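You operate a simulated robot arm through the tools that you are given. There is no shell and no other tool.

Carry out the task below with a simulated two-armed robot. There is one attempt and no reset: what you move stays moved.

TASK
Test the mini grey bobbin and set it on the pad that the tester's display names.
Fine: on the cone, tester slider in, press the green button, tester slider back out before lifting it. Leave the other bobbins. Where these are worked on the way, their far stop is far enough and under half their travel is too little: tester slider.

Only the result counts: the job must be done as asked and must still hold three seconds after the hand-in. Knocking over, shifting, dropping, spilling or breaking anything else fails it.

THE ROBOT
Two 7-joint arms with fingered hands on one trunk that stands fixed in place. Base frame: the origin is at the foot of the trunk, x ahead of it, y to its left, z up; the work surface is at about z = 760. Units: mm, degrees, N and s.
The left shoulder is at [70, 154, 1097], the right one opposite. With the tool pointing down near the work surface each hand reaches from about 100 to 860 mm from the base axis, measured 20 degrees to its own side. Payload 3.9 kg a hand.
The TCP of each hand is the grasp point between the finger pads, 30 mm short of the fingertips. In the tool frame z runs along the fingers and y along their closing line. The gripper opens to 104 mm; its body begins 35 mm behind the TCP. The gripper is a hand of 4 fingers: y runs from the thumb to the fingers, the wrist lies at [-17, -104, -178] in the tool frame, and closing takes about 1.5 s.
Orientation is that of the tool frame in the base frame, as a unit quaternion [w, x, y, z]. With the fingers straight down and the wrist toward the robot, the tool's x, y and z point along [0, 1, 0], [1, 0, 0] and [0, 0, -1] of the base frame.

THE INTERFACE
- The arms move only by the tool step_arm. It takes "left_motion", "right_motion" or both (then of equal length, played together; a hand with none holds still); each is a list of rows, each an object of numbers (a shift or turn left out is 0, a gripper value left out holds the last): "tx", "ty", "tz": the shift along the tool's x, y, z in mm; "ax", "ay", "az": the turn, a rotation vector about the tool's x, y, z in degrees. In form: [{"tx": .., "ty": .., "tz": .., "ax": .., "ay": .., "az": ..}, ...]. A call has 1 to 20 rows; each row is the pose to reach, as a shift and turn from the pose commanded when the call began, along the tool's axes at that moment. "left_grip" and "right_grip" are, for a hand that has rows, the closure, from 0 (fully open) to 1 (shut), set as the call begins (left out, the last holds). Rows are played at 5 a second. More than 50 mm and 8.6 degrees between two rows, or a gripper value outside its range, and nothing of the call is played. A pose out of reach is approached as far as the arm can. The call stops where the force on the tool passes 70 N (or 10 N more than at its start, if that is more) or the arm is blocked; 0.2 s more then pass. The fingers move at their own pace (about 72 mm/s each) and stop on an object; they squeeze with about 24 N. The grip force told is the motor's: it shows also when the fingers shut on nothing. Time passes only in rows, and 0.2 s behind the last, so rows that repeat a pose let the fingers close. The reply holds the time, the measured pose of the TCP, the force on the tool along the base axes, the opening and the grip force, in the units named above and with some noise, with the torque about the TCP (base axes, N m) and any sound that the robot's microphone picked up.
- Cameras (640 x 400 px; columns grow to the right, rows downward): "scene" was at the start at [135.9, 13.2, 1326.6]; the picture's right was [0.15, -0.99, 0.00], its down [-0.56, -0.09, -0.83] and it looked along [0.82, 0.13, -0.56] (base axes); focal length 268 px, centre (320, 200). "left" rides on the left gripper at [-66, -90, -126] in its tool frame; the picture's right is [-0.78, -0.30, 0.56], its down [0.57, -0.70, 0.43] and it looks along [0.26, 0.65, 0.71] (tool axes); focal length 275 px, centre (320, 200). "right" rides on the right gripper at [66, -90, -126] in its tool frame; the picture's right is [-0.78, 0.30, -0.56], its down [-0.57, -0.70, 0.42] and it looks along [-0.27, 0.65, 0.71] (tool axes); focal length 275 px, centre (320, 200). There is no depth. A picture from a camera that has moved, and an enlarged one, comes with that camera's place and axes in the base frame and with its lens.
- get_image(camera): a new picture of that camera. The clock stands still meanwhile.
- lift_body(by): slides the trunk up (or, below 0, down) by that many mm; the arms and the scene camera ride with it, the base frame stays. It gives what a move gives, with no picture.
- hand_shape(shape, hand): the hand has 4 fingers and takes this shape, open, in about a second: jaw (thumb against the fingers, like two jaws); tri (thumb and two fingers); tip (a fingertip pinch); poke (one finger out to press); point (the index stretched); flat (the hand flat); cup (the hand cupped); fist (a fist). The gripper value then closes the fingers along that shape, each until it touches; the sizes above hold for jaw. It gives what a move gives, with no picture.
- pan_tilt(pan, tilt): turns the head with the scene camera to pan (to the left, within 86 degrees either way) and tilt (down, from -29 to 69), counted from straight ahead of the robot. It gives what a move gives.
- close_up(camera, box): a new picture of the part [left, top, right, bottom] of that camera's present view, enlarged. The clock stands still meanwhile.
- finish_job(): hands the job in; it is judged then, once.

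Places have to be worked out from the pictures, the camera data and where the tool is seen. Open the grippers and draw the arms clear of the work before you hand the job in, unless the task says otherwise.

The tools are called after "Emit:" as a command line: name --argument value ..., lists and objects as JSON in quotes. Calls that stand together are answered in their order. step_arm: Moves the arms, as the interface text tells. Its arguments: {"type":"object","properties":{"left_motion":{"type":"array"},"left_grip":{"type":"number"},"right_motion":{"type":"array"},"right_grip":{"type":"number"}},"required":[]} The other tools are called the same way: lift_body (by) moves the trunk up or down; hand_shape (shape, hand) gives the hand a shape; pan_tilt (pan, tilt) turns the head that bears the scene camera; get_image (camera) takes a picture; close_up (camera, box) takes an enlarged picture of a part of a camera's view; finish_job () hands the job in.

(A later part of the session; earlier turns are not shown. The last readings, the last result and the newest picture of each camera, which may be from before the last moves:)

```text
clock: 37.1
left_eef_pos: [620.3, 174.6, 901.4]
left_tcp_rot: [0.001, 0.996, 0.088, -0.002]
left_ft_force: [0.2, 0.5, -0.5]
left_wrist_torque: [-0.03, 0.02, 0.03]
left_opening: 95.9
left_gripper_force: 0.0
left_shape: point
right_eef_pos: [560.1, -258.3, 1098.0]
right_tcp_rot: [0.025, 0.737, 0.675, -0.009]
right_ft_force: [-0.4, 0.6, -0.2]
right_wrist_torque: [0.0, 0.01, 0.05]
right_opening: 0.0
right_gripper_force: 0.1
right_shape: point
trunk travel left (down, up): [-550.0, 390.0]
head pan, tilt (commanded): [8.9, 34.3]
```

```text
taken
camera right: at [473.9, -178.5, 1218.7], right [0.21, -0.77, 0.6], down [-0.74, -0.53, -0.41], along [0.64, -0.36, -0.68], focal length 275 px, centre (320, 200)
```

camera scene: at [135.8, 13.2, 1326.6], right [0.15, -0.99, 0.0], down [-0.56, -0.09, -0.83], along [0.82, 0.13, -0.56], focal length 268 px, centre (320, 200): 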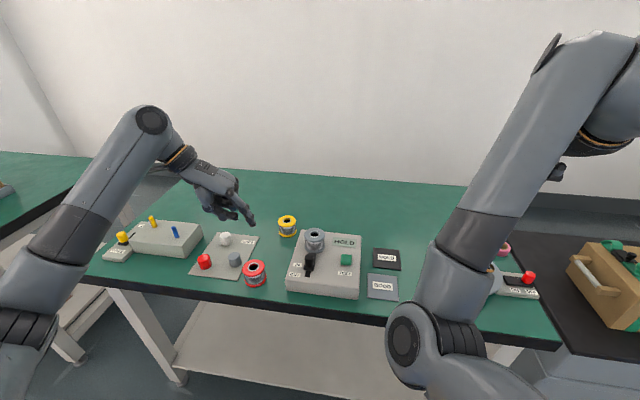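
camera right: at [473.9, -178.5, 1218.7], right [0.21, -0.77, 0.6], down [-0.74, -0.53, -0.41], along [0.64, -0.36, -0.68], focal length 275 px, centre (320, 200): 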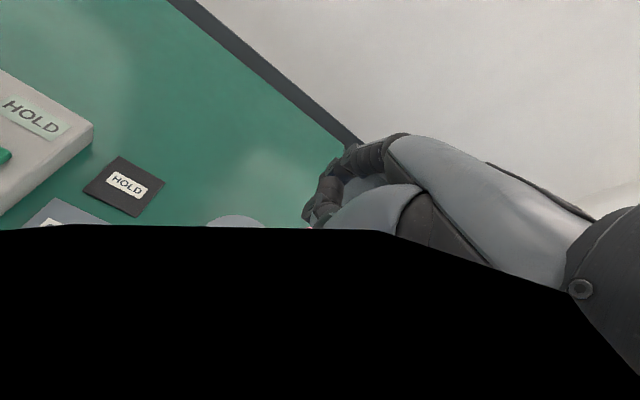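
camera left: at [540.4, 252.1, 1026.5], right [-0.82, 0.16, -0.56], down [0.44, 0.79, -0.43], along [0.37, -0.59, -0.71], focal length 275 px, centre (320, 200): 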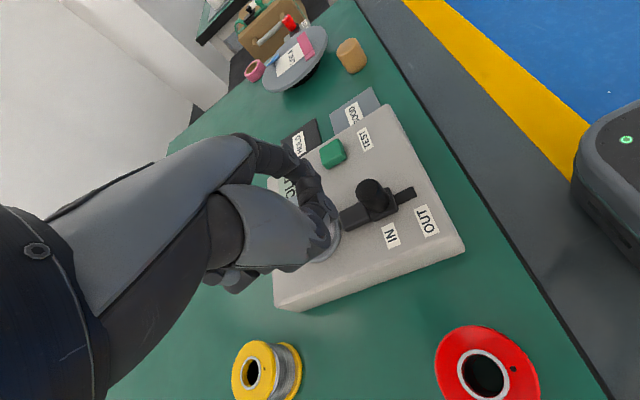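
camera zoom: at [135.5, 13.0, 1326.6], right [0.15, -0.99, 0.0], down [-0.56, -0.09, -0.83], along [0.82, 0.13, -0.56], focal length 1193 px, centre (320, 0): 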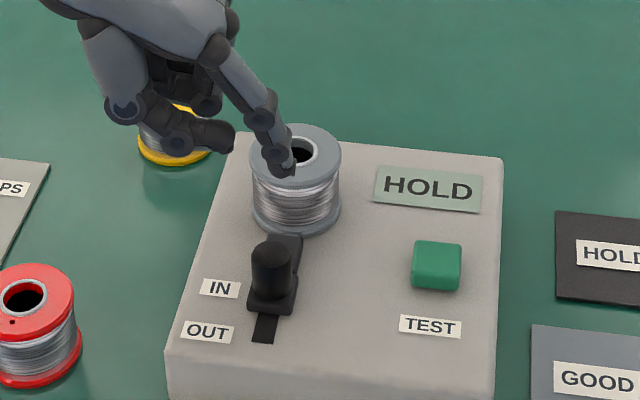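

The right camera is blocked by its own arm in this posture. I bring the right hand back toward its starting pose, a bit more to the left, so its camera can watch the knob–bobbin gap.

Emit:
step_arm --right_motion '[{"tx": 25, "ty": -6.4, "tz": -4.7, "ax": 0.3, "ay": 0.5, "az": -1}, {"tx": 50, "ty": -12.8, "tz": -9.5, "ax": 0.5, "ay": 1.1, "az": -2}, {"tx": 75, "ty": -19.2, "tz": -14.2, "ax": 0.8, "ay": 1.6, "az": -3}, {"tx": 100, "ty": -25.7, "tz": -19, "ax": 1, "ay": 2.2, "az": -4}, {"tx": 125, "ty": -32.1, "tz": -23.7, "ax": 1.3, "ay": 2.75, "az": -5}, {"tx": 125, "ty": -32.1, "tz": -23.7, "ax": 1.3, "ay": 2.75, "az": -5}]'

Emit:
get_image --camera "right"

Emit:
get_image --camera "scene"

```text
clock: 38.7
left_eef_pos: [622.9, 174.7, 899.7]
left_tcp_rot: [0.0, 0.996, 0.087, -0.001]
left_ft_force: [0.7, 0.3, -0.2]
left_wrist_torque: [0.01, 0.0, -0.02]
left_opening: 95.9
left_gripper_force: 0.1
left_shape: point
right_eef_pos: [591.1, -177.4, 1107.4]
right_tcp_rot: [0.023, 0.737, 0.675, -0.001]
right_ft_force: [0.3, -0.4, 0.5]
right_wrist_torque: [0.0, 0.02, 0.02]
right_opening: 0.2
right_gripper_force: 0.1
right_shape: point
right hand out of reach, approached as far as the arm can: row 2, 3, 4, 5, 6
trunk travel left (down, up): [-550.0, 390.0]
head pan, tilt (commanded): [8.9, 34.3]
stopped in row 6 (right hand): the arm was blocked; the commanded pose is now the measured one
```

```text
taken
camera right: at [502.6, -99.0, 1228.1], right [0.21, -0.78, 0.59], down [-0.74, -0.52, -0.43], along [0.64, -0.35, -0.68], focal length 275 px, centre (320, 200)
```

right: 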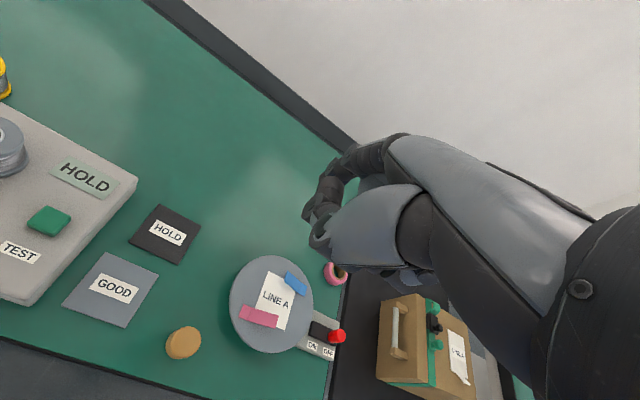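

```text
taken
camera scene: at [136.0, 13.2, 1326.5], right [0.15, -0.99, 0.0], down [-0.56, -0.09, -0.83], along [0.82, 0.13, -0.56], focal length 268 px, centre (320, 200)
```

scene: 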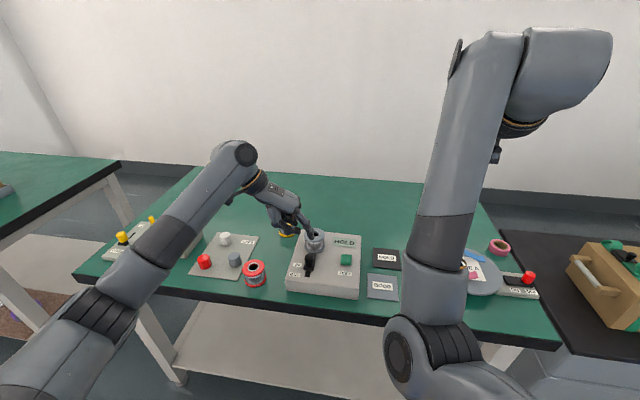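

The right arm stays out of the way; I won't move it further now. In the scene frame the knob's far edge is at x≈603, the bobbin's near edge at ≈632 and the fingertip at ≈620, so I shift 3 mm back and lower partway.

Emit:
step_arm --left_motion '[{"tx": -3, "ty": -0.5}, {"tx": -3, "ty": -0.5, "tz": 12}, {"tx": -3, "ty": -0.5, "tz": 24}, {"tx": -3, "ty": -0.5, "tz": 24}]'

Emit:
close_up --camera "scene" --box '[270, 210, 370, 280]'

Emit:
close_up --camera "left" --box '[240, 130, 460, 290]'

```text
clock: 39.7
left_eef_pos: [617.3, 174.9, 876.6]
left_tcp_rot: [0.0, 0.996, 0.088, -0.001]
left_ft_force: [0.2, 0.2, -0.4]
left_wrist_torque: [-0.03, 0.01, 0.01]
left_opening: 95.9
left_gripper_force: 0.1
left_shape: point
right_eef_pos: [591.5, -177.2, 1107.5]
right_tcp_rot: [0.023, 0.737, 0.676, -0.001]
right_ft_force: [0.6, -0.9, 0.3]
right_wrist_torque: [-0.01, -0.01, 0.02]
right_opening: 0.0
right_gripper_force: 0.0
right_shape: point
trunk travel left (down, up): [-550.0, 390.0]
head pan, tilt (commanded): [8.9, 34.3]
```

```text
5.71 times, centred on (320, 245) of scene
camera zoom: at [135.8, 13.2, 1326.6], right [0.15, -0.99, 0.0], down [-0.56, -0.09, -0.83], along [0.82, 0.13, -0.56], focal length 1534 px, centre (320, -57)
```

zoom: 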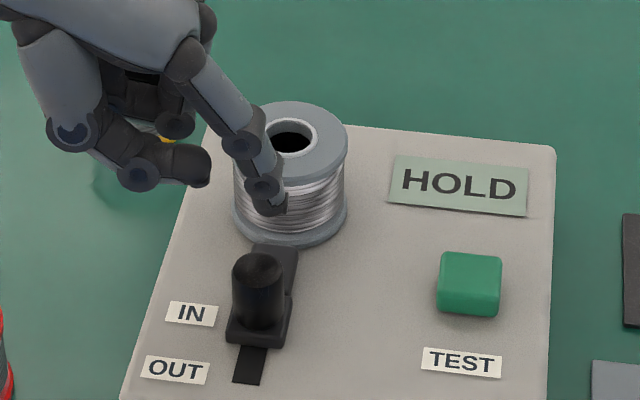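

```text
2.50 times, centred on (350, 210) of left
camera zoom: at [537.5, 252.1, 1002.8], right [-0.82, 0.16, -0.56], down [0.44, 0.79, -0.43], along [0.37, -0.59, -0.71], focal length 688 px, centre (245, 175)
```

zoom: 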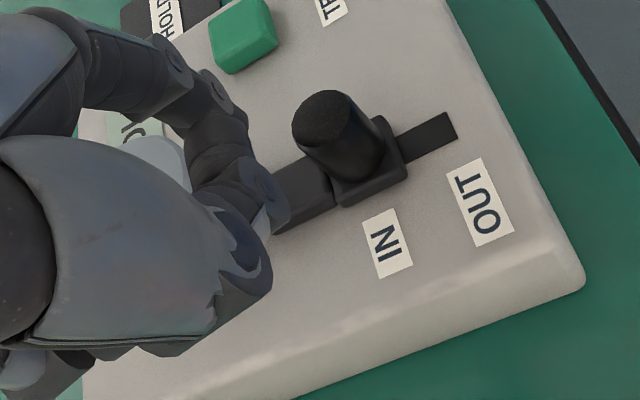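

The fingertip is aligned in the gap (scene x≈615, y≈109). I lower it further in small steps between knob and bobbin, watching for contact.

Emit:
step_arm --left_motion '[{"tz": 7}, {"tz": 14}, {"tz": 20}, {"tz": 20}]'

Emit:
close_up --camera "scene" --box '[270, 210, 370, 280]'

Emit:
close_up --camera "left" --box '[240, 130, 460, 290]'

```text
clock: 40.7
left_eef_pos: [618.5, 174.6, 855.7]
left_tcp_rot: [0.0, 0.996, 0.087, -0.001]
left_ft_force: [-0.3, 0.1, -0.4]
left_wrist_torque: [-0.01, 0.01, 0.01]
left_opening: 96.1
left_gripper_force: 0.1
left_shape: point
right_eef_pos: [591.2, -176.1, 1108.3]
right_tcp_rot: [0.023, 0.737, 0.676, -0.001]
right_ft_force: [-0.2, -0.2, 0.3]
right_wrist_torque: [0.0, 0.0, -0.01]
right_opening: 0.0
right_gripper_force: 0.0
right_shape: point
trunk travel left (down, up): [-550.0, 390.0]
head pan, tilt (commanded): [8.9, 34.3]
```

```text
5.71 times, centred on (320, 245) of scene
camera zoom: at [135.9, 13.2, 1326.6], right [0.15, -0.99, 0.0], down [-0.56, -0.09, -0.83], along [0.82, 0.13, -0.56], focal length 1534 px, centre (320, -57)
```

zoom: 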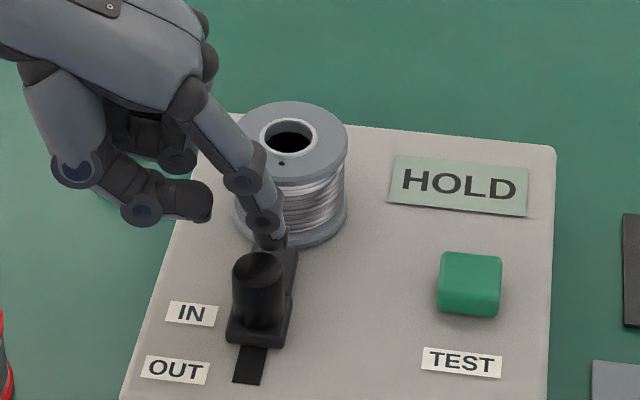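

```text
2.50 times, centred on (350, 210) of left
camera zoom: at [537.7, 252.3, 982.0], right [-0.82, 0.16, -0.56], down [0.44, 0.79, -0.43], along [0.37, -0.59, -0.71], focal length 688 px, centre (245, 175)
```

zoom: 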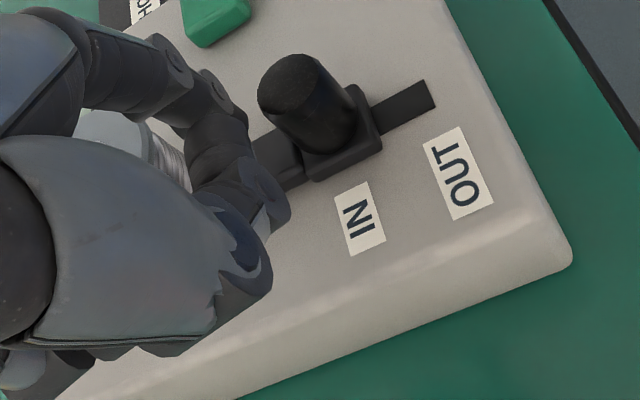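

No contact; the tip is behind the knob. I lower 9 mm more (tip z≈822) and then pull straight back (−x) 30 mm.

Emit:
step_arm --left_motion '[{"tz": 5}, {"tz": 9}, {"tz": 9}]'

Emit:
step_arm --left_motion '[{"tx": -4.9, "ty": -0.9}, {"tx": -9.9, "ty": -1.7}, {"tx": -14.8, "ty": -2.6}, {"tx": -19.7, "ty": -3.5}, {"tx": -24.6, "ty": -4.3}, {"tx": -29.6, "ty": -5.2}, {"tx": -29.6, "ty": -5.2}]'

Emit:
close_up --camera "scene" --box '[260, 210, 380, 295]'

Emit:
close_up --camera "left" --box '[240, 130, 460, 290]'

```text
clock: 41.5
left_eef_pos: [618.4, 175.8, 846.5]
left_tcp_rot: [0.0, 0.996, 0.087, -0.001]
left_ft_force: [-0.8, -0.5, 0.1]
left_wrist_torque: [-0.01, 0.0, -0.02]
left_opening: 96.0
left_gripper_force: 0.0
left_shape: point
right_eef_pos: [590.8, -175.0, 1106.9]
right_tcp_rot: [0.023, 0.737, 0.676, -0.001]
right_ft_force: [0.9, 0.0, 0.1]
right_wrist_torque: [0.03, -0.01, 0.03]
right_opening: 0.0
right_gripper_force: 0.1
right_shape: point
trunk travel left (down, up): [-550.0, 390.0]
head pan, tilt (commanded): [8.9, 34.3]
```

```text
clock: 43.1
left_eef_pos: [588.6, 175.4, 847.8]
left_tcp_rot: [0.0, 0.996, 0.088, -0.001]
left_ft_force: [0.9, 0.6, -0.5]
left_wrist_torque: [0.04, 0.01, 0.01]
left_opening: 0.0
left_gripper_force: 0.1
left_shape: point
right_eef_pos: [590.8, -177.4, 1107.0]
right_tcp_rot: [0.023, 0.737, 0.676, -0.003]
right_ft_force: [0.2, 0.3, -0.2]
right_wrist_torque: [0.01, 0.03, -0.02]
right_opening: 0.0
right_gripper_force: 0.1
right_shape: point
trunk travel left (down, up): [-550.0, 390.0]
head pan, tilt (commanded): [8.9, 34.3]
```

```text
4.71 times, centred on (320, 252) of scene
camera zoom: at [136.1, 13.2, 1326.5], right [0.15, -0.99, 0.0], down [-0.56, -0.09, -0.83], along [0.82, 0.13, -0.56], focal length 1263 px, centre (320, -47)
```

zoom: 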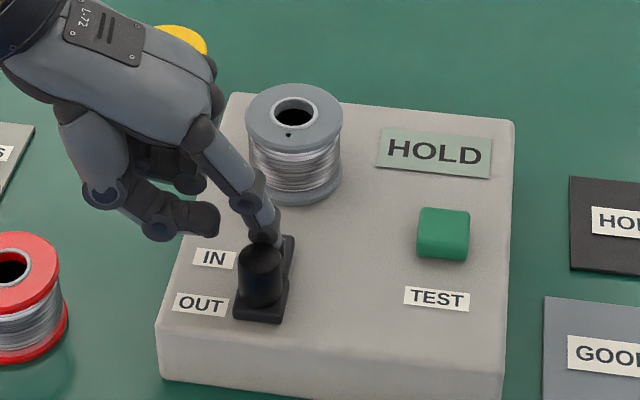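

```text
2.50 times, centred on (350, 210) of left
camera zoom: at [507.6, 252.2, 973.4], right [-0.82, 0.16, -0.56], down [0.44, 0.79, -0.43], along [0.37, -0.59, -0.71], focal length 688 px, centre (245, 175)
```

zoom: 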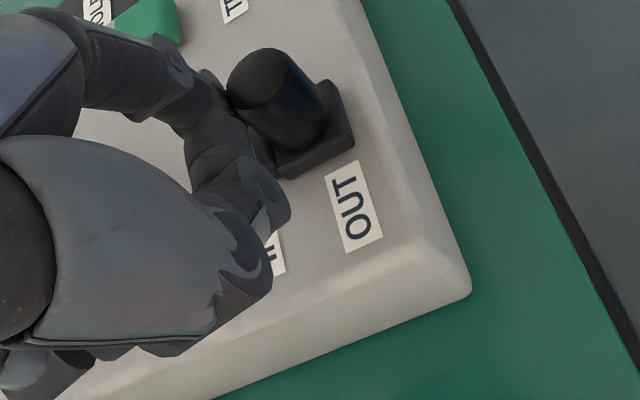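

The slide is nearly at OUT. I push in 2 mm steps until the end stop gives force.

Emit:
step_arm --left_motion '[{"tx": -2, "ty": -0.35}, {"tx": -2, "ty": -0.35}]'

Emit:
step_arm --left_motion '[{"tx": -2, "ty": -0.35}, {"tx": -2, "ty": -0.35}]'

Emit:
close_up --camera "scene" --box '[260, 210, 380, 295]'

```text
clock: 43.7
left_eef_pos: [587.0, 173.8, 847.0]
left_tcp_rot: [0.001, 0.996, 0.087, -0.001]
left_ft_force: [0.8, 1.3, 0.8]
left_wrist_torque: [-0.05, 0.04, 0.08]
left_opening: 0.0
left_gripper_force: 0.0
left_shape: point
right_eef_pos: [590.0, -177.0, 1107.3]
right_tcp_rot: [0.023, 0.737, 0.676, -0.001]
right_ft_force: [-0.8, -0.1, -0.8]
right_wrist_torque: [-0.02, 0.01, -0.03]
right_opening: 0.2
right_gripper_force: 0.2
right_shape: point
trunk travel left (down, up): [-550.0, 390.0]
head pan, tilt (commanded): [8.9, 34.3]
```

```text
clock: 44.3
left_eef_pos: [585.5, 174.9, 848.2]
left_tcp_rot: [0.0, 0.996, 0.087, -0.001]
left_ft_force: [6.2, 0.7, 1.2]
left_wrist_torque: [-0.05, -0.03, 0.4]
left_opening: 0.0
left_gripper_force: 0.0
left_shape: point
right_eef_pos: [591.1, -176.2, 1106.9]
right_tcp_rot: [0.023, 0.737, 0.675, -0.001]
right_ft_force: [0.0, 0.5, 0.1]
right_wrist_torque: [-0.01, 0.02, -0.02]
right_opening: 0.1
right_gripper_force: 0.1
right_shape: point
trunk travel left (down, up): [-550.0, 390.0]
head pan, tilt (commanded): [8.9, 34.3]
```

```text
4.71 times, centred on (320, 252) of scene
camera zoom: at [136.9, 13.3, 1326.5], right [0.15, -0.99, 0.0], down [-0.56, -0.09, -0.83], along [0.82, 0.13, -0.56], focal length 1263 px, centre (320, -47)
```

zoom: 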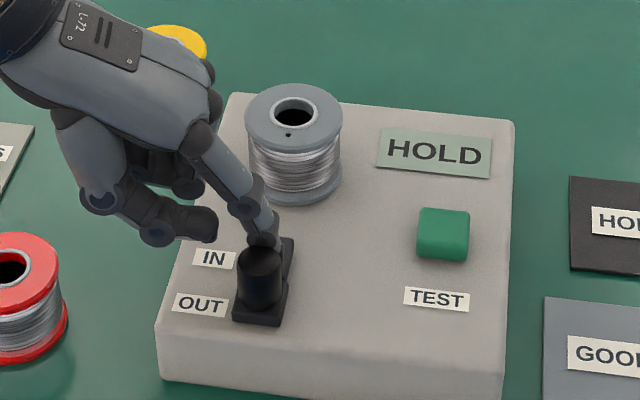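

Force 6 N at the end: the slider is fully OUT. I move the finger 5 mm off the knob, rise, go above the bobbin and change to the jaw shape.

Emit:
step_arm --left_motion '[{"tx": 5.5, "ty": 1}, {"tx": 5.5, "ty": 1, "tz": -30}, {"tx": 5.5, "ty": 1, "tz": -70}, {"tx": 5.5, "ty": 1, "tz": -112}, {"tx": 25, "ty": 25, "tz": -112}, {"tx": 45, "ty": 49, "tz": -112}, {"tx": 65.2, "ty": 73.5, "tz": -112}, {"tx": 65.2, "ty": 73.5, "tz": -112}]'

Emit:
hand_shape --hand "left" --shape "jaw"

Emit:
get_image --camera "left"

Emit:
close_up --camera "scene" --box '[240, 170, 400, 290]'

```text
clock: 46.1
left_eef_pos: [661.9, 113.3, 959.8]
left_tcp_rot: [0.001, 0.996, 0.088, -0.001]
left_ft_force: [-0.2, -0.1, -0.1]
left_wrist_torque: [-0.02, -0.02, -0.02]
left_opening: 0.0
left_gripper_force: 0.1
left_shape: point
right_eef_pos: [590.6, -176.5, 1107.3]
right_tcp_rot: [0.023, 0.737, 0.675, -0.002]
right_ft_force: [0.4, 0.3, 0.1]
right_wrist_torque: [-0.05, 0.01, -0.03]
right_opening: 0.1
right_gripper_force: 0.0
right_shape: point
trunk travel left (down, up): [-550.0, 390.0]
head pan, tilt (commanded): [8.9, 34.3]
```

```text
clock: 47.0
left_eef_pos: [662.8, 113.6, 959.4]
left_tcp_rot: [0.0, 0.996, 0.087, -0.001]
left_ft_force: [0.0, 0.4, 0.0]
left_wrist_torque: [0.01, 0.05, 0.04]
left_opening: 103.7
left_gripper_force: 0.0
left_shape: jaw
right_eef_pos: [591.0, -177.1, 1107.8]
right_tcp_rot: [0.023, 0.736, 0.677, -0.002]
right_ft_force: [0.4, -0.2, -0.2]
right_wrist_torque: [-0.03, -0.01, 0.01]
right_opening: 0.0
right_gripper_force: 0.0
right_shape: point
trunk travel left (down, up): [-550.0, 390.0]
head pan, tilt (commanded): [8.9, 34.3]
```

```text
taken
camera left: at [580.8, 190.8, 1085.4], right [-0.82, 0.16, -0.56], down [0.44, 0.79, -0.43], along [0.37, -0.59, -0.71], focal length 275 px, centre (320, 200)
```

left: 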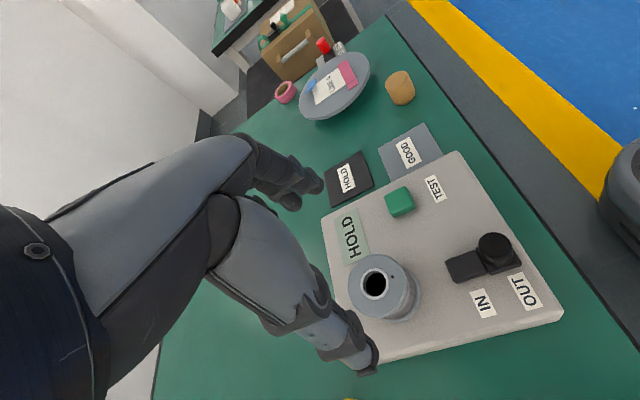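

```text
3.33 times, centred on (320, 230) of scene
camera zoom: at [136.0, 13.2, 1326.6], right [0.15, -0.99, 0.0], down [-0.56, -0.09, -0.83], along [0.82, 0.13, -0.56], focal length 895 px, centre (320, 100)
```

zoom: 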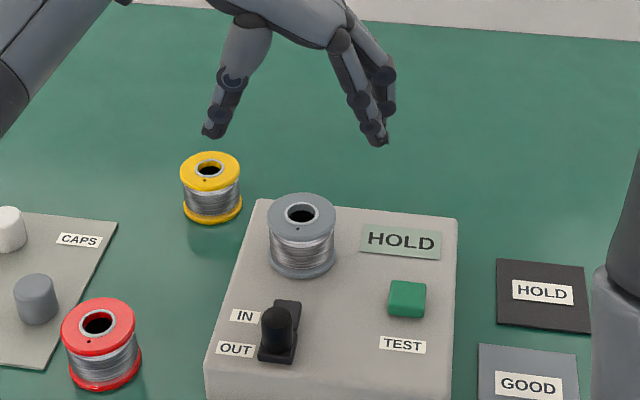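

Slider is OUT, display still HOLD. I lower the open jaw (about 82 mm) over the bobbin at the same pose at which I released it (z≈839).

Emit:
step_arm --left_motion '[{"tz": 20}, {"tz": 45}, {"tz": 70}, {"tz": 90}, {"tz": 107}, {"tz": 120}, {"tz": 120}]' --left_grip 0.2

Emit:
close_up --camera "scene" --box '[260, 200, 380, 275]'

Emit:
close_up --camera "left" --box '[240, 140, 560, 340]'

```text
clock: 48.6
left_eef_pos: [661.2, 112.8, 840.1]
left_tcp_rot: [0.0, 0.996, 0.086, -0.001]
left_ft_force: [0.5, 0.7, 0.8]
left_wrist_torque: [-0.02, -0.02, 0.0]
left_opening: 83.5
left_gripper_force: 0.0
left_shape: jaw
right_eef_pos: [590.7, -176.7, 1107.4]
right_tcp_rot: [0.023, 0.737, 0.676, -0.002]
right_ft_force: [0.8, -0.6, -0.3]
right_wrist_torque: [0.02, -0.01, -0.04]
right_opening: 0.1
right_gripper_force: 0.1
right_shape: point
trunk travel left (down, up): [-550.0, 390.0]
head pan, tilt (commanded): [8.9, 34.3]
```

```text
5.33 times, centred on (320, 238) of scene
camera zoom: at [135.8, 13.2, 1326.6], right [0.15, -0.99, 0.0], down [-0.56, -0.09, -0.83], along [0.82, 0.13, -0.56], focal length 1431 px, centre (320, 0)
```

zoom: 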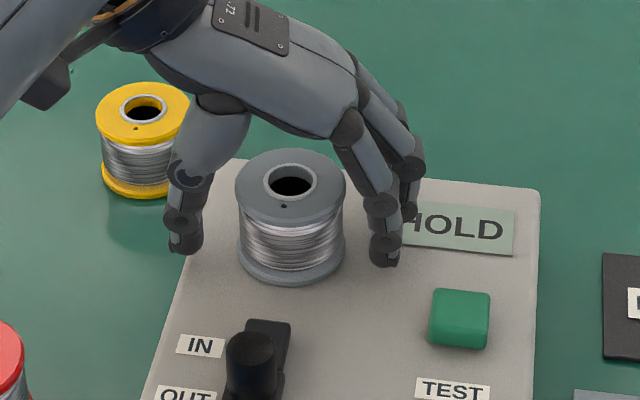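

```text
2.00 times, centred on (400, 240) of left
camera zoom: at [580.2, 190.7, 965.5], right [-0.82, 0.16, -0.56], down [0.44, 0.79, -0.43], along [0.37, -0.59, -0.71], focal length 551 px, centre (160, 120)
```

zoom: 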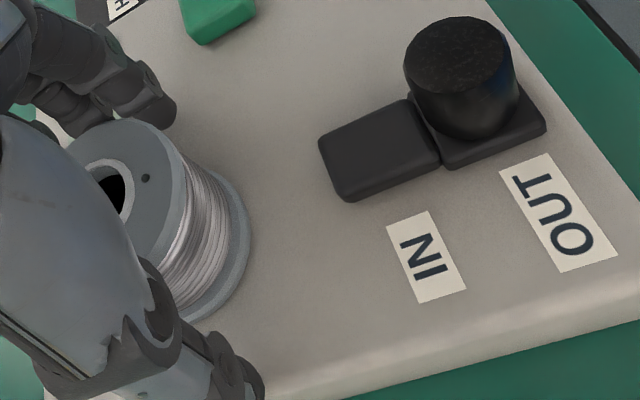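

Identical to the pose at release. I close the jaw on the bobbin again.

Emit:
step_arm --left_motion '[{"tz": 0}, {"tz": 0}, {"tz": 0}, {"tz": 0}, {"tz": 0}, {"tz": 0}, {"tz": 0}, {"tz": 0}]' --left_grip 1

Emit:
close_up --camera "scene" --box '[260, 200, 380, 275]'

```text
clock: 50.4
left_eef_pos: [659.7, 113.0, 839.1]
left_tcp_rot: [0.0, 0.996, 0.087, -0.001]
left_ft_force: [-0.8, 0.0, -0.2]
left_wrist_torque: [0.01, 0.02, 0.02]
left_opening: 44.4
left_gripper_force: 24.1
left_shape: jaw
right_eef_pos: [591.2, -176.2, 1107.5]
right_tcp_rot: [0.023, 0.737, 0.676, -0.001]
right_ft_force: [-0.5, -0.4, 0.4]
right_wrist_torque: [-0.02, 0.02, 0.0]
right_opening: 0.1
right_gripper_force: 0.1
right_shape: point
trunk travel left (down, up): [-550.0, 390.0]
head pan, tilt (commanded): [8.9, 34.3]
```

```text
5.33 times, centred on (320, 238) of scene
camera zoom: at [136.0, 13.2, 1326.5], right [0.15, -0.99, 0.0], down [-0.56, -0.09, -0.83], along [0.82, 0.13, -0.56], focal length 1431 px, centre (320, 0)
```

zoom: 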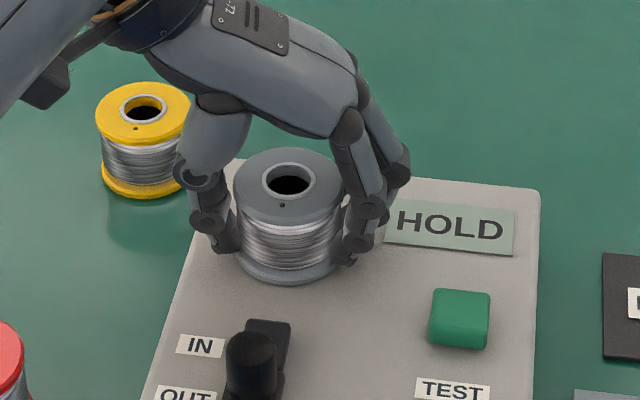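

Grip is firm again (44 mm, 24 N). I lift the bobbin straight off the cone by 90 mm and, at the same time, move the idle right hand further to the right to free the space over the pads.

Emit:
step_arm --left_motion '[{"tz": -6}, {"tz": -18}, {"tz": -36}, {"tz": -60}, {"tz": -90}, {"tz": -90}]' --right_motion '[{"tx": -16, "ty": -4.6}, {"tx": -32, "ty": -9.2}, {"tx": -48, "ty": -13.7}, {"tx": -65, "ty": -18.3}, {"tx": -80, "ty": -22}, {"tx": -80, "ty": -22}]'

Emit:
get_image --camera "scene"

Emit:
get_image --camera "left"

```text
clock: 51.8
left_eef_pos: [661.5, 113.7, 929.7]
left_tcp_rot: [0.0, 0.996, 0.087, -0.001]
left_ft_force: [-0.4, -0.1, -1.4]
left_wrist_torque: [0.0, 0.02, 0.01]
left_opening: 44.0
left_gripper_force: 23.5
left_shape: jaw
right_eef_pos: [561.2, -258.4, 1108.9]
right_tcp_rot: [0.025, 0.74, 0.672, -0.002]
right_ft_force: [-1.2, 0.9, 0.1]
right_wrist_torque: [-0.07, -0.01, 0.02]
right_opening: 0.0
right_gripper_force: 0.1
right_shape: point
trunk travel left (down, up): [-550.0, 390.0]
head pan, tilt (commanded): [8.9, 34.3]
```

```text
taken
camera scene: at [136.5, 13.6, 1326.5], right [0.15, -0.99, 0.0], down [-0.56, -0.09, -0.83], along [0.82, 0.13, -0.56], focal length 268 px, centre (320, 200)
```

scene: 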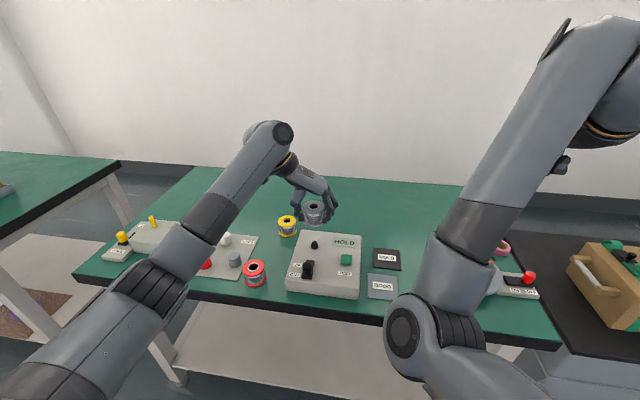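

```text
taken
camera left: at [581.0, 191.1, 1055.6], right [-0.82, 0.16, -0.56], down [0.44, 0.79, -0.43], along [0.37, -0.59, -0.71], focal length 275 px, centre (320, 200)
```

left: 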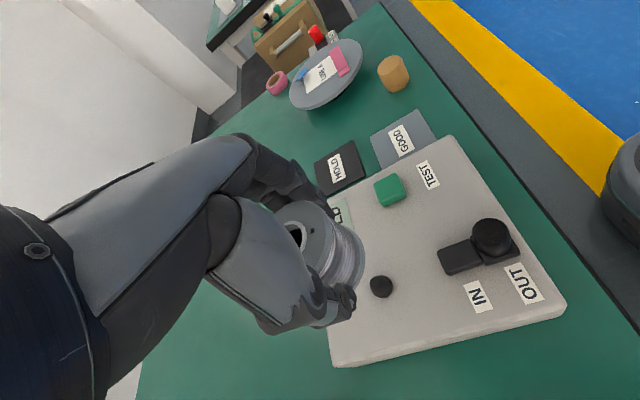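

The bobbin is off the cone and well held. I carry it right to above the HOLD pad, centre at about (692, −90), staying high.

Emit:
step_arm --left_motion '[{"tx": -1, "ty": 40}, {"tx": -2.1, "ty": 81}, {"tx": -3.2, "ty": 122}, {"tx": -4.3, "ty": 163}, {"tx": -5.4, "ty": 203}, {"tx": -5.4, "ty": 203}]'

Emit:
get_image --camera "scene"

Emit:
get_image --camera "left"

Emit:
get_image --camera "right"

```text
clock: 53.2
left_eef_pos: [692.2, -85.7, 929.8]
left_tcp_rot: [0.001, 0.996, 0.087, -0.001]
left_ft_force: [0.5, 0.1, -0.7]
left_wrist_torque: [0.0, 0.03, 0.0]
left_opening: 44.0
left_gripper_force: 24.3
left_shape: jaw
right_eef_pos: [561.1, -258.1, 1111.9]
right_tcp_rot: [0.026, 0.74, 0.672, -0.001]
right_ft_force: [-0.5, 0.6, 0.3]
right_wrist_torque: [-0.04, 0.01, 0.0]
right_opening: 0.0
right_gripper_force: 0.1
right_shape: point
trunk travel left (down, up): [-550.0, 390.0]
head pan, tilt (commanded): [8.9, 34.3]
```

```text
taken
camera scene: at [136.3, 14.4, 1326.5], right [0.15, -0.99, 0.0], down [-0.56, -0.09, -0.83], along [0.82, 0.13, -0.56], focal length 268 px, centre (320, 200)
```

scene: 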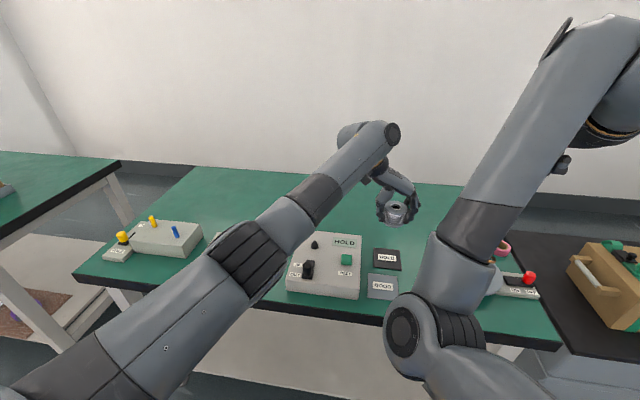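

```text
taken
camera left: at [610.8, -8.7, 1055.3], right [-0.82, 0.16, -0.56], down [0.44, 0.79, -0.43], along [0.37, -0.59, -0.71], focal length 275 px, centre (320, 200)
```

left: 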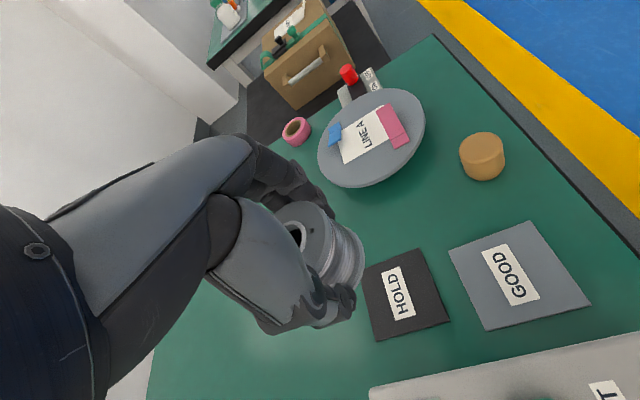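

```text
taken
camera right: at [473.8, -178.6, 1231.3], right [0.2, -0.78, 0.59], down [-0.74, -0.52, -0.43], along [0.64, -0.35, -0.68], focal length 275 px, centre (320, 200)
```

right: 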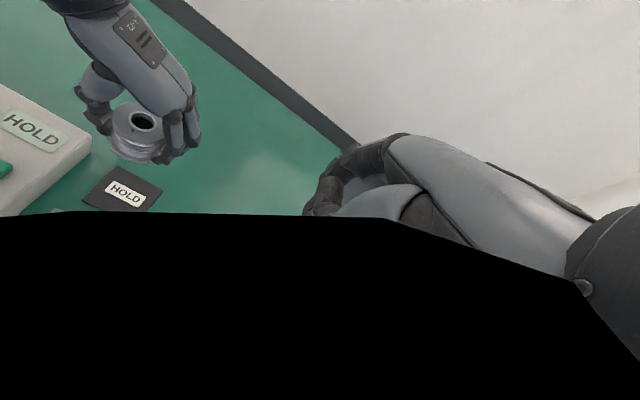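

By the left camera the pad centre is (690, −91) and the bobbin axis about (690.5, −89). I verify with a scene close-up before lowering.

Emit:
close_up --camera "scene" --box '[340, 180, 460, 310]'

Emit:
close_up --camera "right" --box '[40, 60, 240, 215]'

```text
3.08 times, centred on (400, 245) of scene
camera zoom: at [136.3, 14.4, 1326.5], right [0.15, -0.99, 0.0], down [-0.56, -0.09, -0.83], along [0.82, 0.13, -0.56], focal length 826 px, centre (74, 62)
```

zoom: 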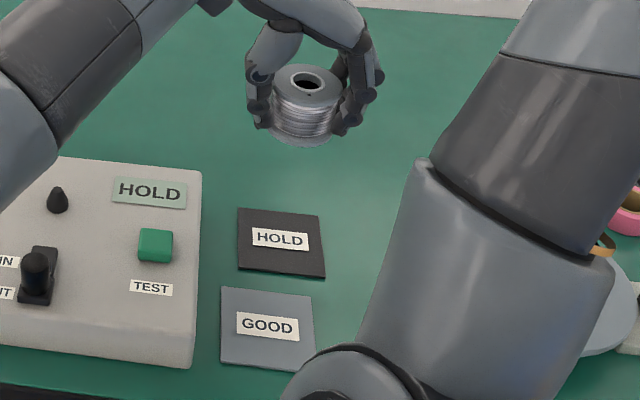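

```text
2.58 times, centred on (140, 138) of right
camera zoom: at [473.8, -178.6, 1231.3], right [0.2, -0.78, 0.59], down [-0.74, -0.52, -0.43], along [0.64, -0.35, -0.68], focal length 710 px, centre (784, 361)
```

zoom: 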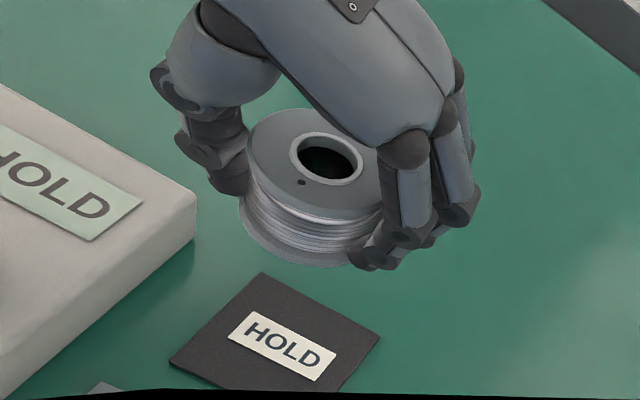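

Averaging the views, a shift of (−2, −2.5) mm centres it. I lower to about 30 mm above the pad.

Emit:
step_arm --left_motion '[{"tx": -2.4, "ty": 2.1, "tz": 20}, {"tx": -2.4, "ty": 2.1, "tz": 50}, {"tx": -2.4, "ty": 2.1, "tz": 80}, {"tx": -2.4, "ty": 2.1, "tz": 102}, {"tx": -2.4, "ty": 2.1, "tz": 102}]'

Emit:
close_up --camera "scene" --box '[340, 190, 460, 310]'

Emit:
get_image --camera "left"

Emit:
close_up --camera "right" --box '[40, 80, 240, 215]'

```text
clock: 54.4
left_eef_pos: [689.7, -89.9, 828.0]
left_tcp_rot: [0.001, 0.996, 0.088, -0.001]
left_ft_force: [0.0, -0.3, -1.0]
left_wrist_torque: [0.02, -0.01, -0.01]
left_opening: 43.8
left_gripper_force: 24.2
left_shape: jaw
right_eef_pos: [561.2, -259.1, 1111.1]
right_tcp_rot: [0.025, 0.74, 0.672, -0.001]
right_ft_force: [-0.2, 0.6, -0.5]
right_wrist_torque: [0.01, -0.02, -0.02]
right_opening: 0.1
right_gripper_force: 0.1
right_shape: point
trunk travel left (down, up): [-550.0, 390.0]
head pan, tilt (commanded): [8.9, 34.3]
```

```text
3.33 times, centred on (400, 250) of scene
camera zoom: at [135.9, 13.2, 1326.6], right [0.15, -0.99, 0.0], down [-0.56, -0.09, -0.83], along [0.82, 0.13, -0.56], focal length 895 px, centre (53, 33)
```

zoom: 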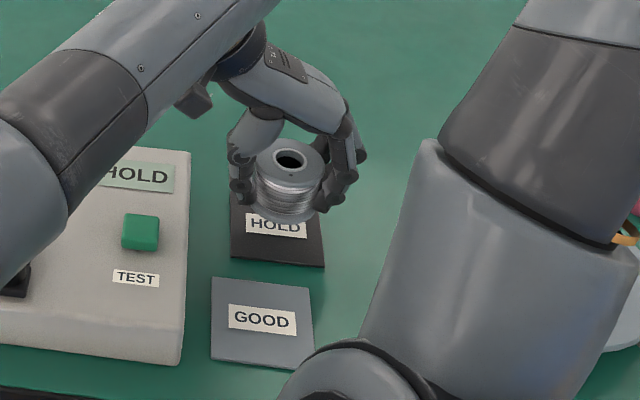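

```text
taken
camera left: at [608.4, -12.3, 954.1], right [-0.82, 0.16, -0.56], down [0.44, 0.79, -0.43], along [0.37, -0.59, -0.71], focal length 275 px, centre (320, 200)
```

left: 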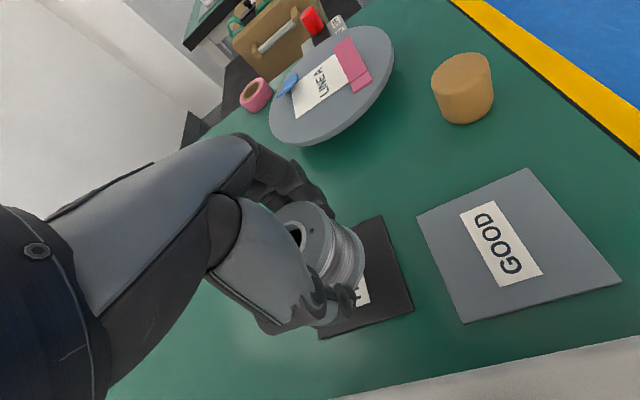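

```text
2.96 times, centred on (140, 148) of right
camera zoom: at [473.6, -179.5, 1230.8], right [0.2, -0.78, 0.59], down [-0.74, -0.52, -0.43], along [0.64, -0.35, -0.68], focal length 816 px, centre (853, 356)
```

zoom: 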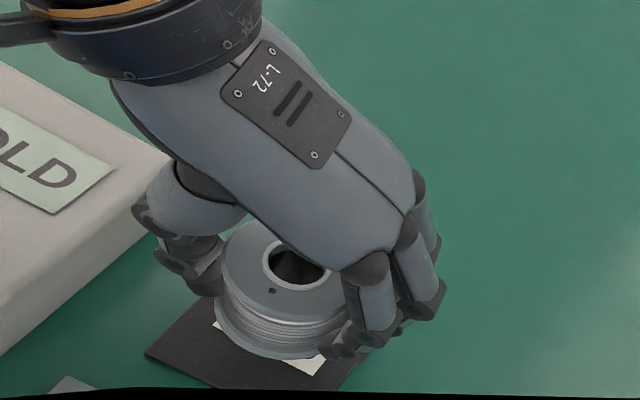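

Scene view now gives the bobbin axis at (690.5, −91), right on the pad centre. I lower further to just above the pad.

Emit:
step_arm --left_motion '[{"tz": 10}, {"tz": 20}, {"tz": 26}, {"tz": 26}]'

Emit:
step_arm --left_motion '[{"tz": 1.5}, {"tz": 3}, {"tz": 3}]'

```text
clock: 55.4
left_eef_pos: [689.4, -90.0, 804.0]
left_tcp_rot: [0.001, 0.996, 0.086, 0.0]
left_ft_force: [-0.3, 0.3, -0.8]
left_wrist_torque: [0.03, 0.01, 0.02]
left_opening: 44.1
left_gripper_force: 24.4
left_shape: jaw
right_eef_pos: [561.4, -259.1, 1110.1]
right_tcp_rot: [0.024, 0.74, 0.672, -0.002]
right_ft_force: [-0.1, 0.1, 0.2]
right_wrist_torque: [-0.02, -0.02, 0.0]
right_opening: 0.2
right_gripper_force: 0.1
right_shape: point
trunk travel left (down, up): [-550.0, 390.0]
head pan, tilt (commanded): [8.9, 34.3]
```

```text
clock: 56.2
left_eef_pos: [688.4, -89.5, 798.4]
left_tcp_rot: [0.002, 0.996, 0.088, 0.0]
left_ft_force: [-0.5, -1.3, -1.8]
left_wrist_torque: [0.0, 0.01, 0.02]
left_opening: 43.8
left_gripper_force: 23.7
left_shape: jaw
right_eef_pos: [562.0, -258.8, 1109.7]
right_tcp_rot: [0.024, 0.739, 0.673, -0.001]
right_ft_force: [-0.4, 0.5, -0.1]
right_wrist_torque: [-0.03, -0.02, -0.02]
right_opening: 0.1
right_gripper_force: 0.1
right_shape: point
trunk travel left (down, up): [-550.0, 390.0]
head pan, tilt (commanded): [8.9, 34.3]
```

No contact yet at z≈799. I go down in further small steps until the pad bears the bobbin.

Emit:
step_arm --left_motion '[{"tz": 1.5}, {"tz": 1.5}]'

Emit:
step_arm --left_motion '[{"tz": 1.5}, {"tz": 1.5}]'

Emit:
close_up --camera "scene" --box '[350, 215, 430, 285]'

Emit:
close_up --camera "right" --box '[60, 110, 200, 215]'

```text
clock: 56.8
left_eef_pos: [687.9, -90.4, 797.9]
left_tcp_rot: [0.001, 0.996, 0.087, 0.0]
left_ft_force: [3.5, -0.3, 8.3]
left_wrist_torque: [-0.09, -0.11, 0.0]
left_opening: 43.5
left_gripper_force: 24.5
left_shape: jaw
right_eef_pos: [560.3, -259.1, 1109.5]
right_tcp_rot: [0.025, 0.74, 0.673, -0.001]
right_ft_force: [0.3, 0.0, 0.2]
right_wrist_torque: [-0.01, 0.0, 0.03]
right_opening: 0.1
right_gripper_force: 0.1
right_shape: point
trunk travel left (down, up): [-550.0, 390.0]
head pan, tilt (commanded): [8.9, 34.3]
```

```text
clock: 57.4
left_eef_pos: [686.6, -90.1, 798.0]
left_tcp_rot: [0.0, 0.996, 0.087, 0.0]
left_ft_force: [4.0, -0.4, 9.8]
left_wrist_torque: [-0.13, -0.18, 0.07]
left_opening: 43.9
left_gripper_force: 23.4
left_shape: jaw
right_eef_pos: [560.0, -258.3, 1110.5]
right_tcp_rot: [0.025, 0.74, 0.673, -0.001]
right_ft_force: [0.1, 0.3, 0.3]
right_wrist_torque: [-0.01, -0.01, -0.03]
right_opening: 0.0
right_gripper_force: 0.1
right_shape: point
trunk travel left (down, up): [-550.0, 390.0]
head pan, tilt (commanded): [8.9, 34.3]
```

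```text
5.71 times, centred on (390, 250) of scene
camera zoom: at [134.8, 13.3, 1326.8], right [0.15, -0.99, 0.0], down [-0.56, -0.09, -0.83], along [0.82, 0.13, -0.56], focal length 1534 px, centre (-80, -86)
```

zoom: 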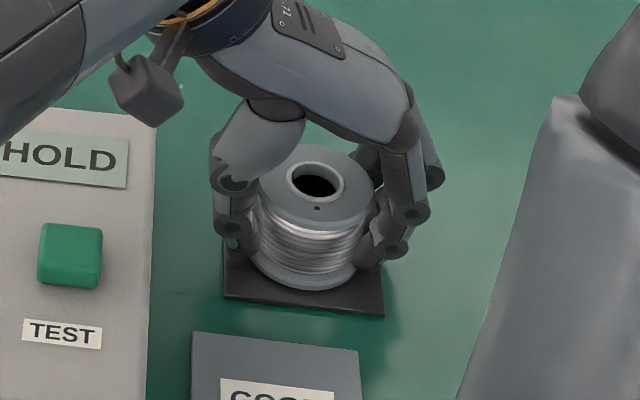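

```text
3.81 times, centred on (130, 162) of right
camera zoom: at [472.5, -179.4, 1231.5], right [0.2, -0.78, 0.59], down [-0.74, -0.52, -0.43], along [0.64, -0.35, -0.68], focal length 1049 px, centre (1044, 343)
```

zoom: 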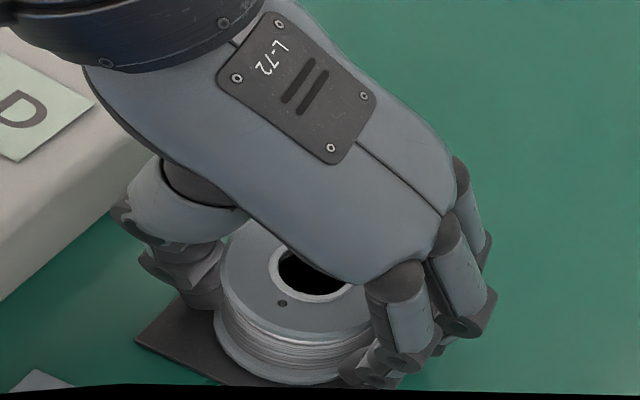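

The bobbin now bears on the pad (8–10 N) and is centred on it. I ease off slightly and open the jaw.

Emit:
step_arm --left_motion '[{"tz": -2}, {"tz": -2}]'

Emit:
step_arm --left_motion '[{"tz": 0}, {"tz": 0}, {"tz": 0}, {"tz": 0}, {"tz": 0}]' --left_grip 0.2

Emit:
close_up --camera "scene" --box '[350, 215, 430, 285]'

Emit:
get_image --camera "left"

```text
clock: 58.0
left_eef_pos: [686.9, -90.2, 797.6]
left_tcp_rot: [0.001, 0.996, 0.087, -0.001]
left_ft_force: [-0.9, -0.3, 4.3]
left_wrist_torque: [-0.11, 0.05, -0.05]
left_opening: 43.9
left_gripper_force: 23.8
left_shape: jaw
right_eef_pos: [560.5, -258.9, 1110.7]
right_tcp_rot: [0.025, 0.739, 0.673, 0.0]
right_ft_force: [0.0, 0.6, 0.1]
right_wrist_torque: [0.0, -0.01, -0.01]
right_opening: 0.1
right_gripper_force: 0.1
right_shape: point
trunk travel left (down, up): [-550.0, 390.0]
head pan, tilt (commanded): [8.9, 34.3]
```

```text
clock: 59.2
left_eef_pos: [688.0, -89.4, 797.7]
left_tcp_rot: [0.001, 0.996, 0.088, 0.001]
left_ft_force: [-0.5, -0.5, 0.4]
left_wrist_torque: [0.03, -0.06, -0.02]
left_opening: 82.7
left_gripper_force: 0.2
left_shape: jaw
right_eef_pos: [560.7, -259.1, 1110.8]
right_tcp_rot: [0.025, 0.739, 0.673, -0.001]
right_ft_force: [1.0, -0.4, -0.8]
right_wrist_torque: [-0.02, 0.0, 0.03]
right_opening: 0.0
right_gripper_force: 0.0
right_shape: point
trunk travel left (down, up): [-550.0, 390.0]
head pan, tilt (commanded): [8.9, 34.3]
```

```text
5.71 times, centred on (390, 250) of scene
camera zoom: at [135.8, 13.1, 1326.6], right [0.15, -0.99, 0.0], down [-0.56, -0.09, -0.83], along [0.82, 0.13, -0.56], focal length 1534 px, centre (-80, -86)
```

zoom: 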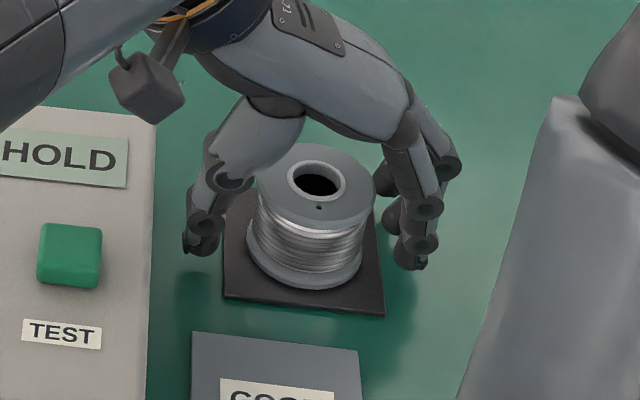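

```text
taken
camera left: at [606.5, -12.0, 923.8], right [-0.81, 0.16, -0.56], down [0.44, 0.79, -0.42], along [0.37, -0.59, -0.71], focal length 275 px, centre (320, 200)
```

left: 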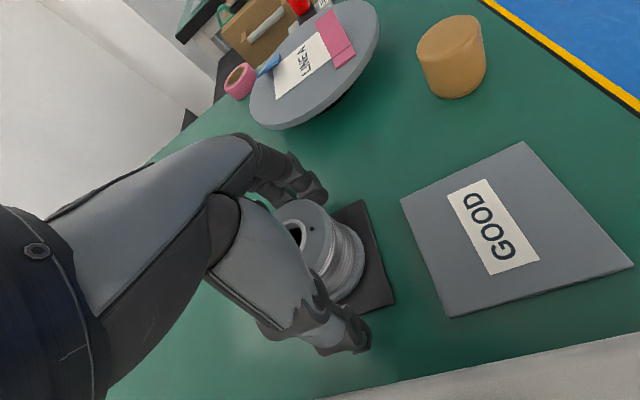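

Released; the bobbin stands upright on the dark HOLD pad. I raise the left hand straight up and then withdraw it to the left.

Emit:
step_arm --left_motion '[{"tz": -15}, {"tz": -40}, {"tz": -75}, {"tz": -115}, {"tz": -155}, {"tz": -190}, {"ty": -35, "tz": -210}, {"ty": -75, "tz": -225}, {"ty": -115, "tz": -240}, {"ty": -155, "tz": -255}, {"ty": -195, "tz": -270}, {"ty": -235, "tz": -285}, {"ty": -275, "tz": -300}, {"ty": -315, "tz": -310}, {"ty": -355, "tz": -310}, {"ty": -355, "tz": -310}]'

Emit:
get_image --camera "scene"

Emit:
close_up --camera "scene" --box '[260, 205, 440, 310]'

Emit:
get_image --camera "left"

```text
clock: 62.6
left_eef_pos: [629.2, 258.4, 1107.8]
left_tcp_rot: [-0.001, 0.996, 0.086, -0.001]
left_ft_force: [0.8, -0.2, 0.1]
left_wrist_torque: [-0.03, -0.01, -0.04]
left_opening: 82.8
left_gripper_force: 0.0
left_shape: jaw
right_eef_pos: [561.4, -260.3, 1111.0]
right_tcp_rot: [0.024, 0.741, 0.672, -0.001]
right_ft_force: [-0.9, 0.0, -0.8]
right_wrist_torque: [0.02, 0.0, 0.01]
right_opening: 0.0
right_gripper_force: 0.0
right_shape: point
trunk travel left (down, up): [-550.0, 390.0]
head pan, tilt (commanded): [8.9, 34.3]
```

```text
taken
camera scene: at [136.3, 12.0, 1326.5], right [0.15, -0.99, 0.0], down [-0.56, -0.09, -0.83], along [0.82, 0.13, -0.56], focal length 268 px, centre (320, 200)
```

scene: 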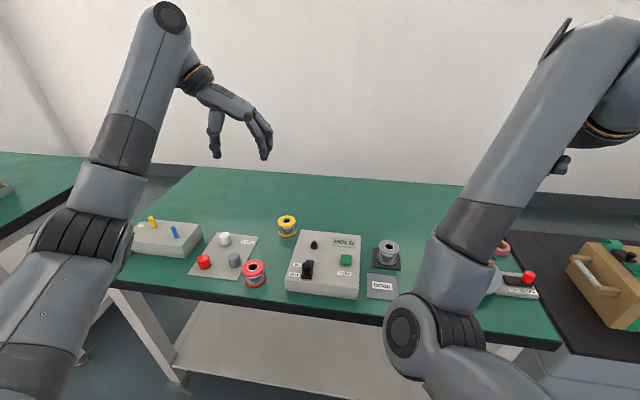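

```text
3.56 times, centred on (350, 258) of scene
camera zoom: at [136.3, 12.0, 1326.5], right [0.15, -0.99, 0.0], down [-0.56, -0.09, -0.83], along [0.82, 0.13, -0.56], focal length 954 px, centre (213, -4)
```

zoom: 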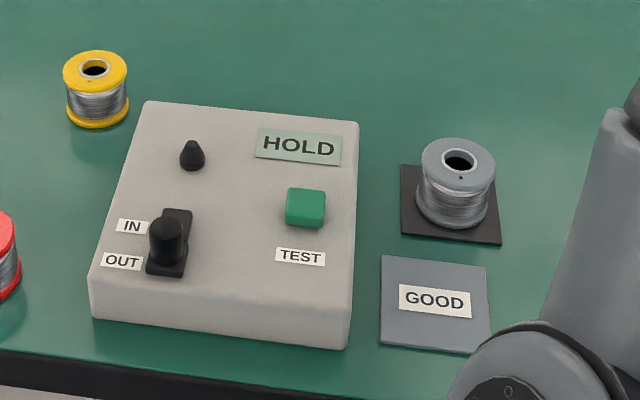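

```text
taken
camera left: at [548.2, 335.7, 1234.1], right [-0.82, 0.16, -0.56], down [0.44, 0.79, -0.43], along [0.37, -0.59, -0.71], focal length 275 px, centre (320, 200)
```

left: 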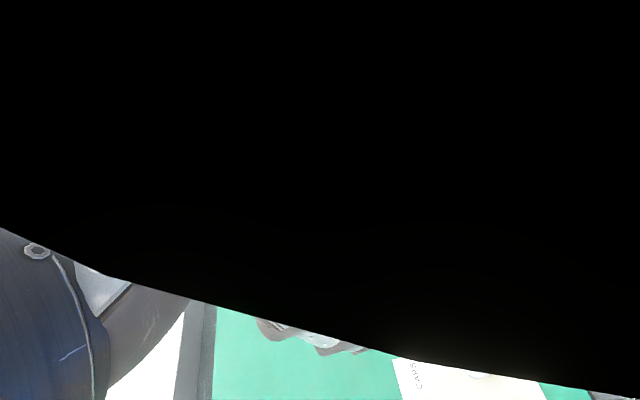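

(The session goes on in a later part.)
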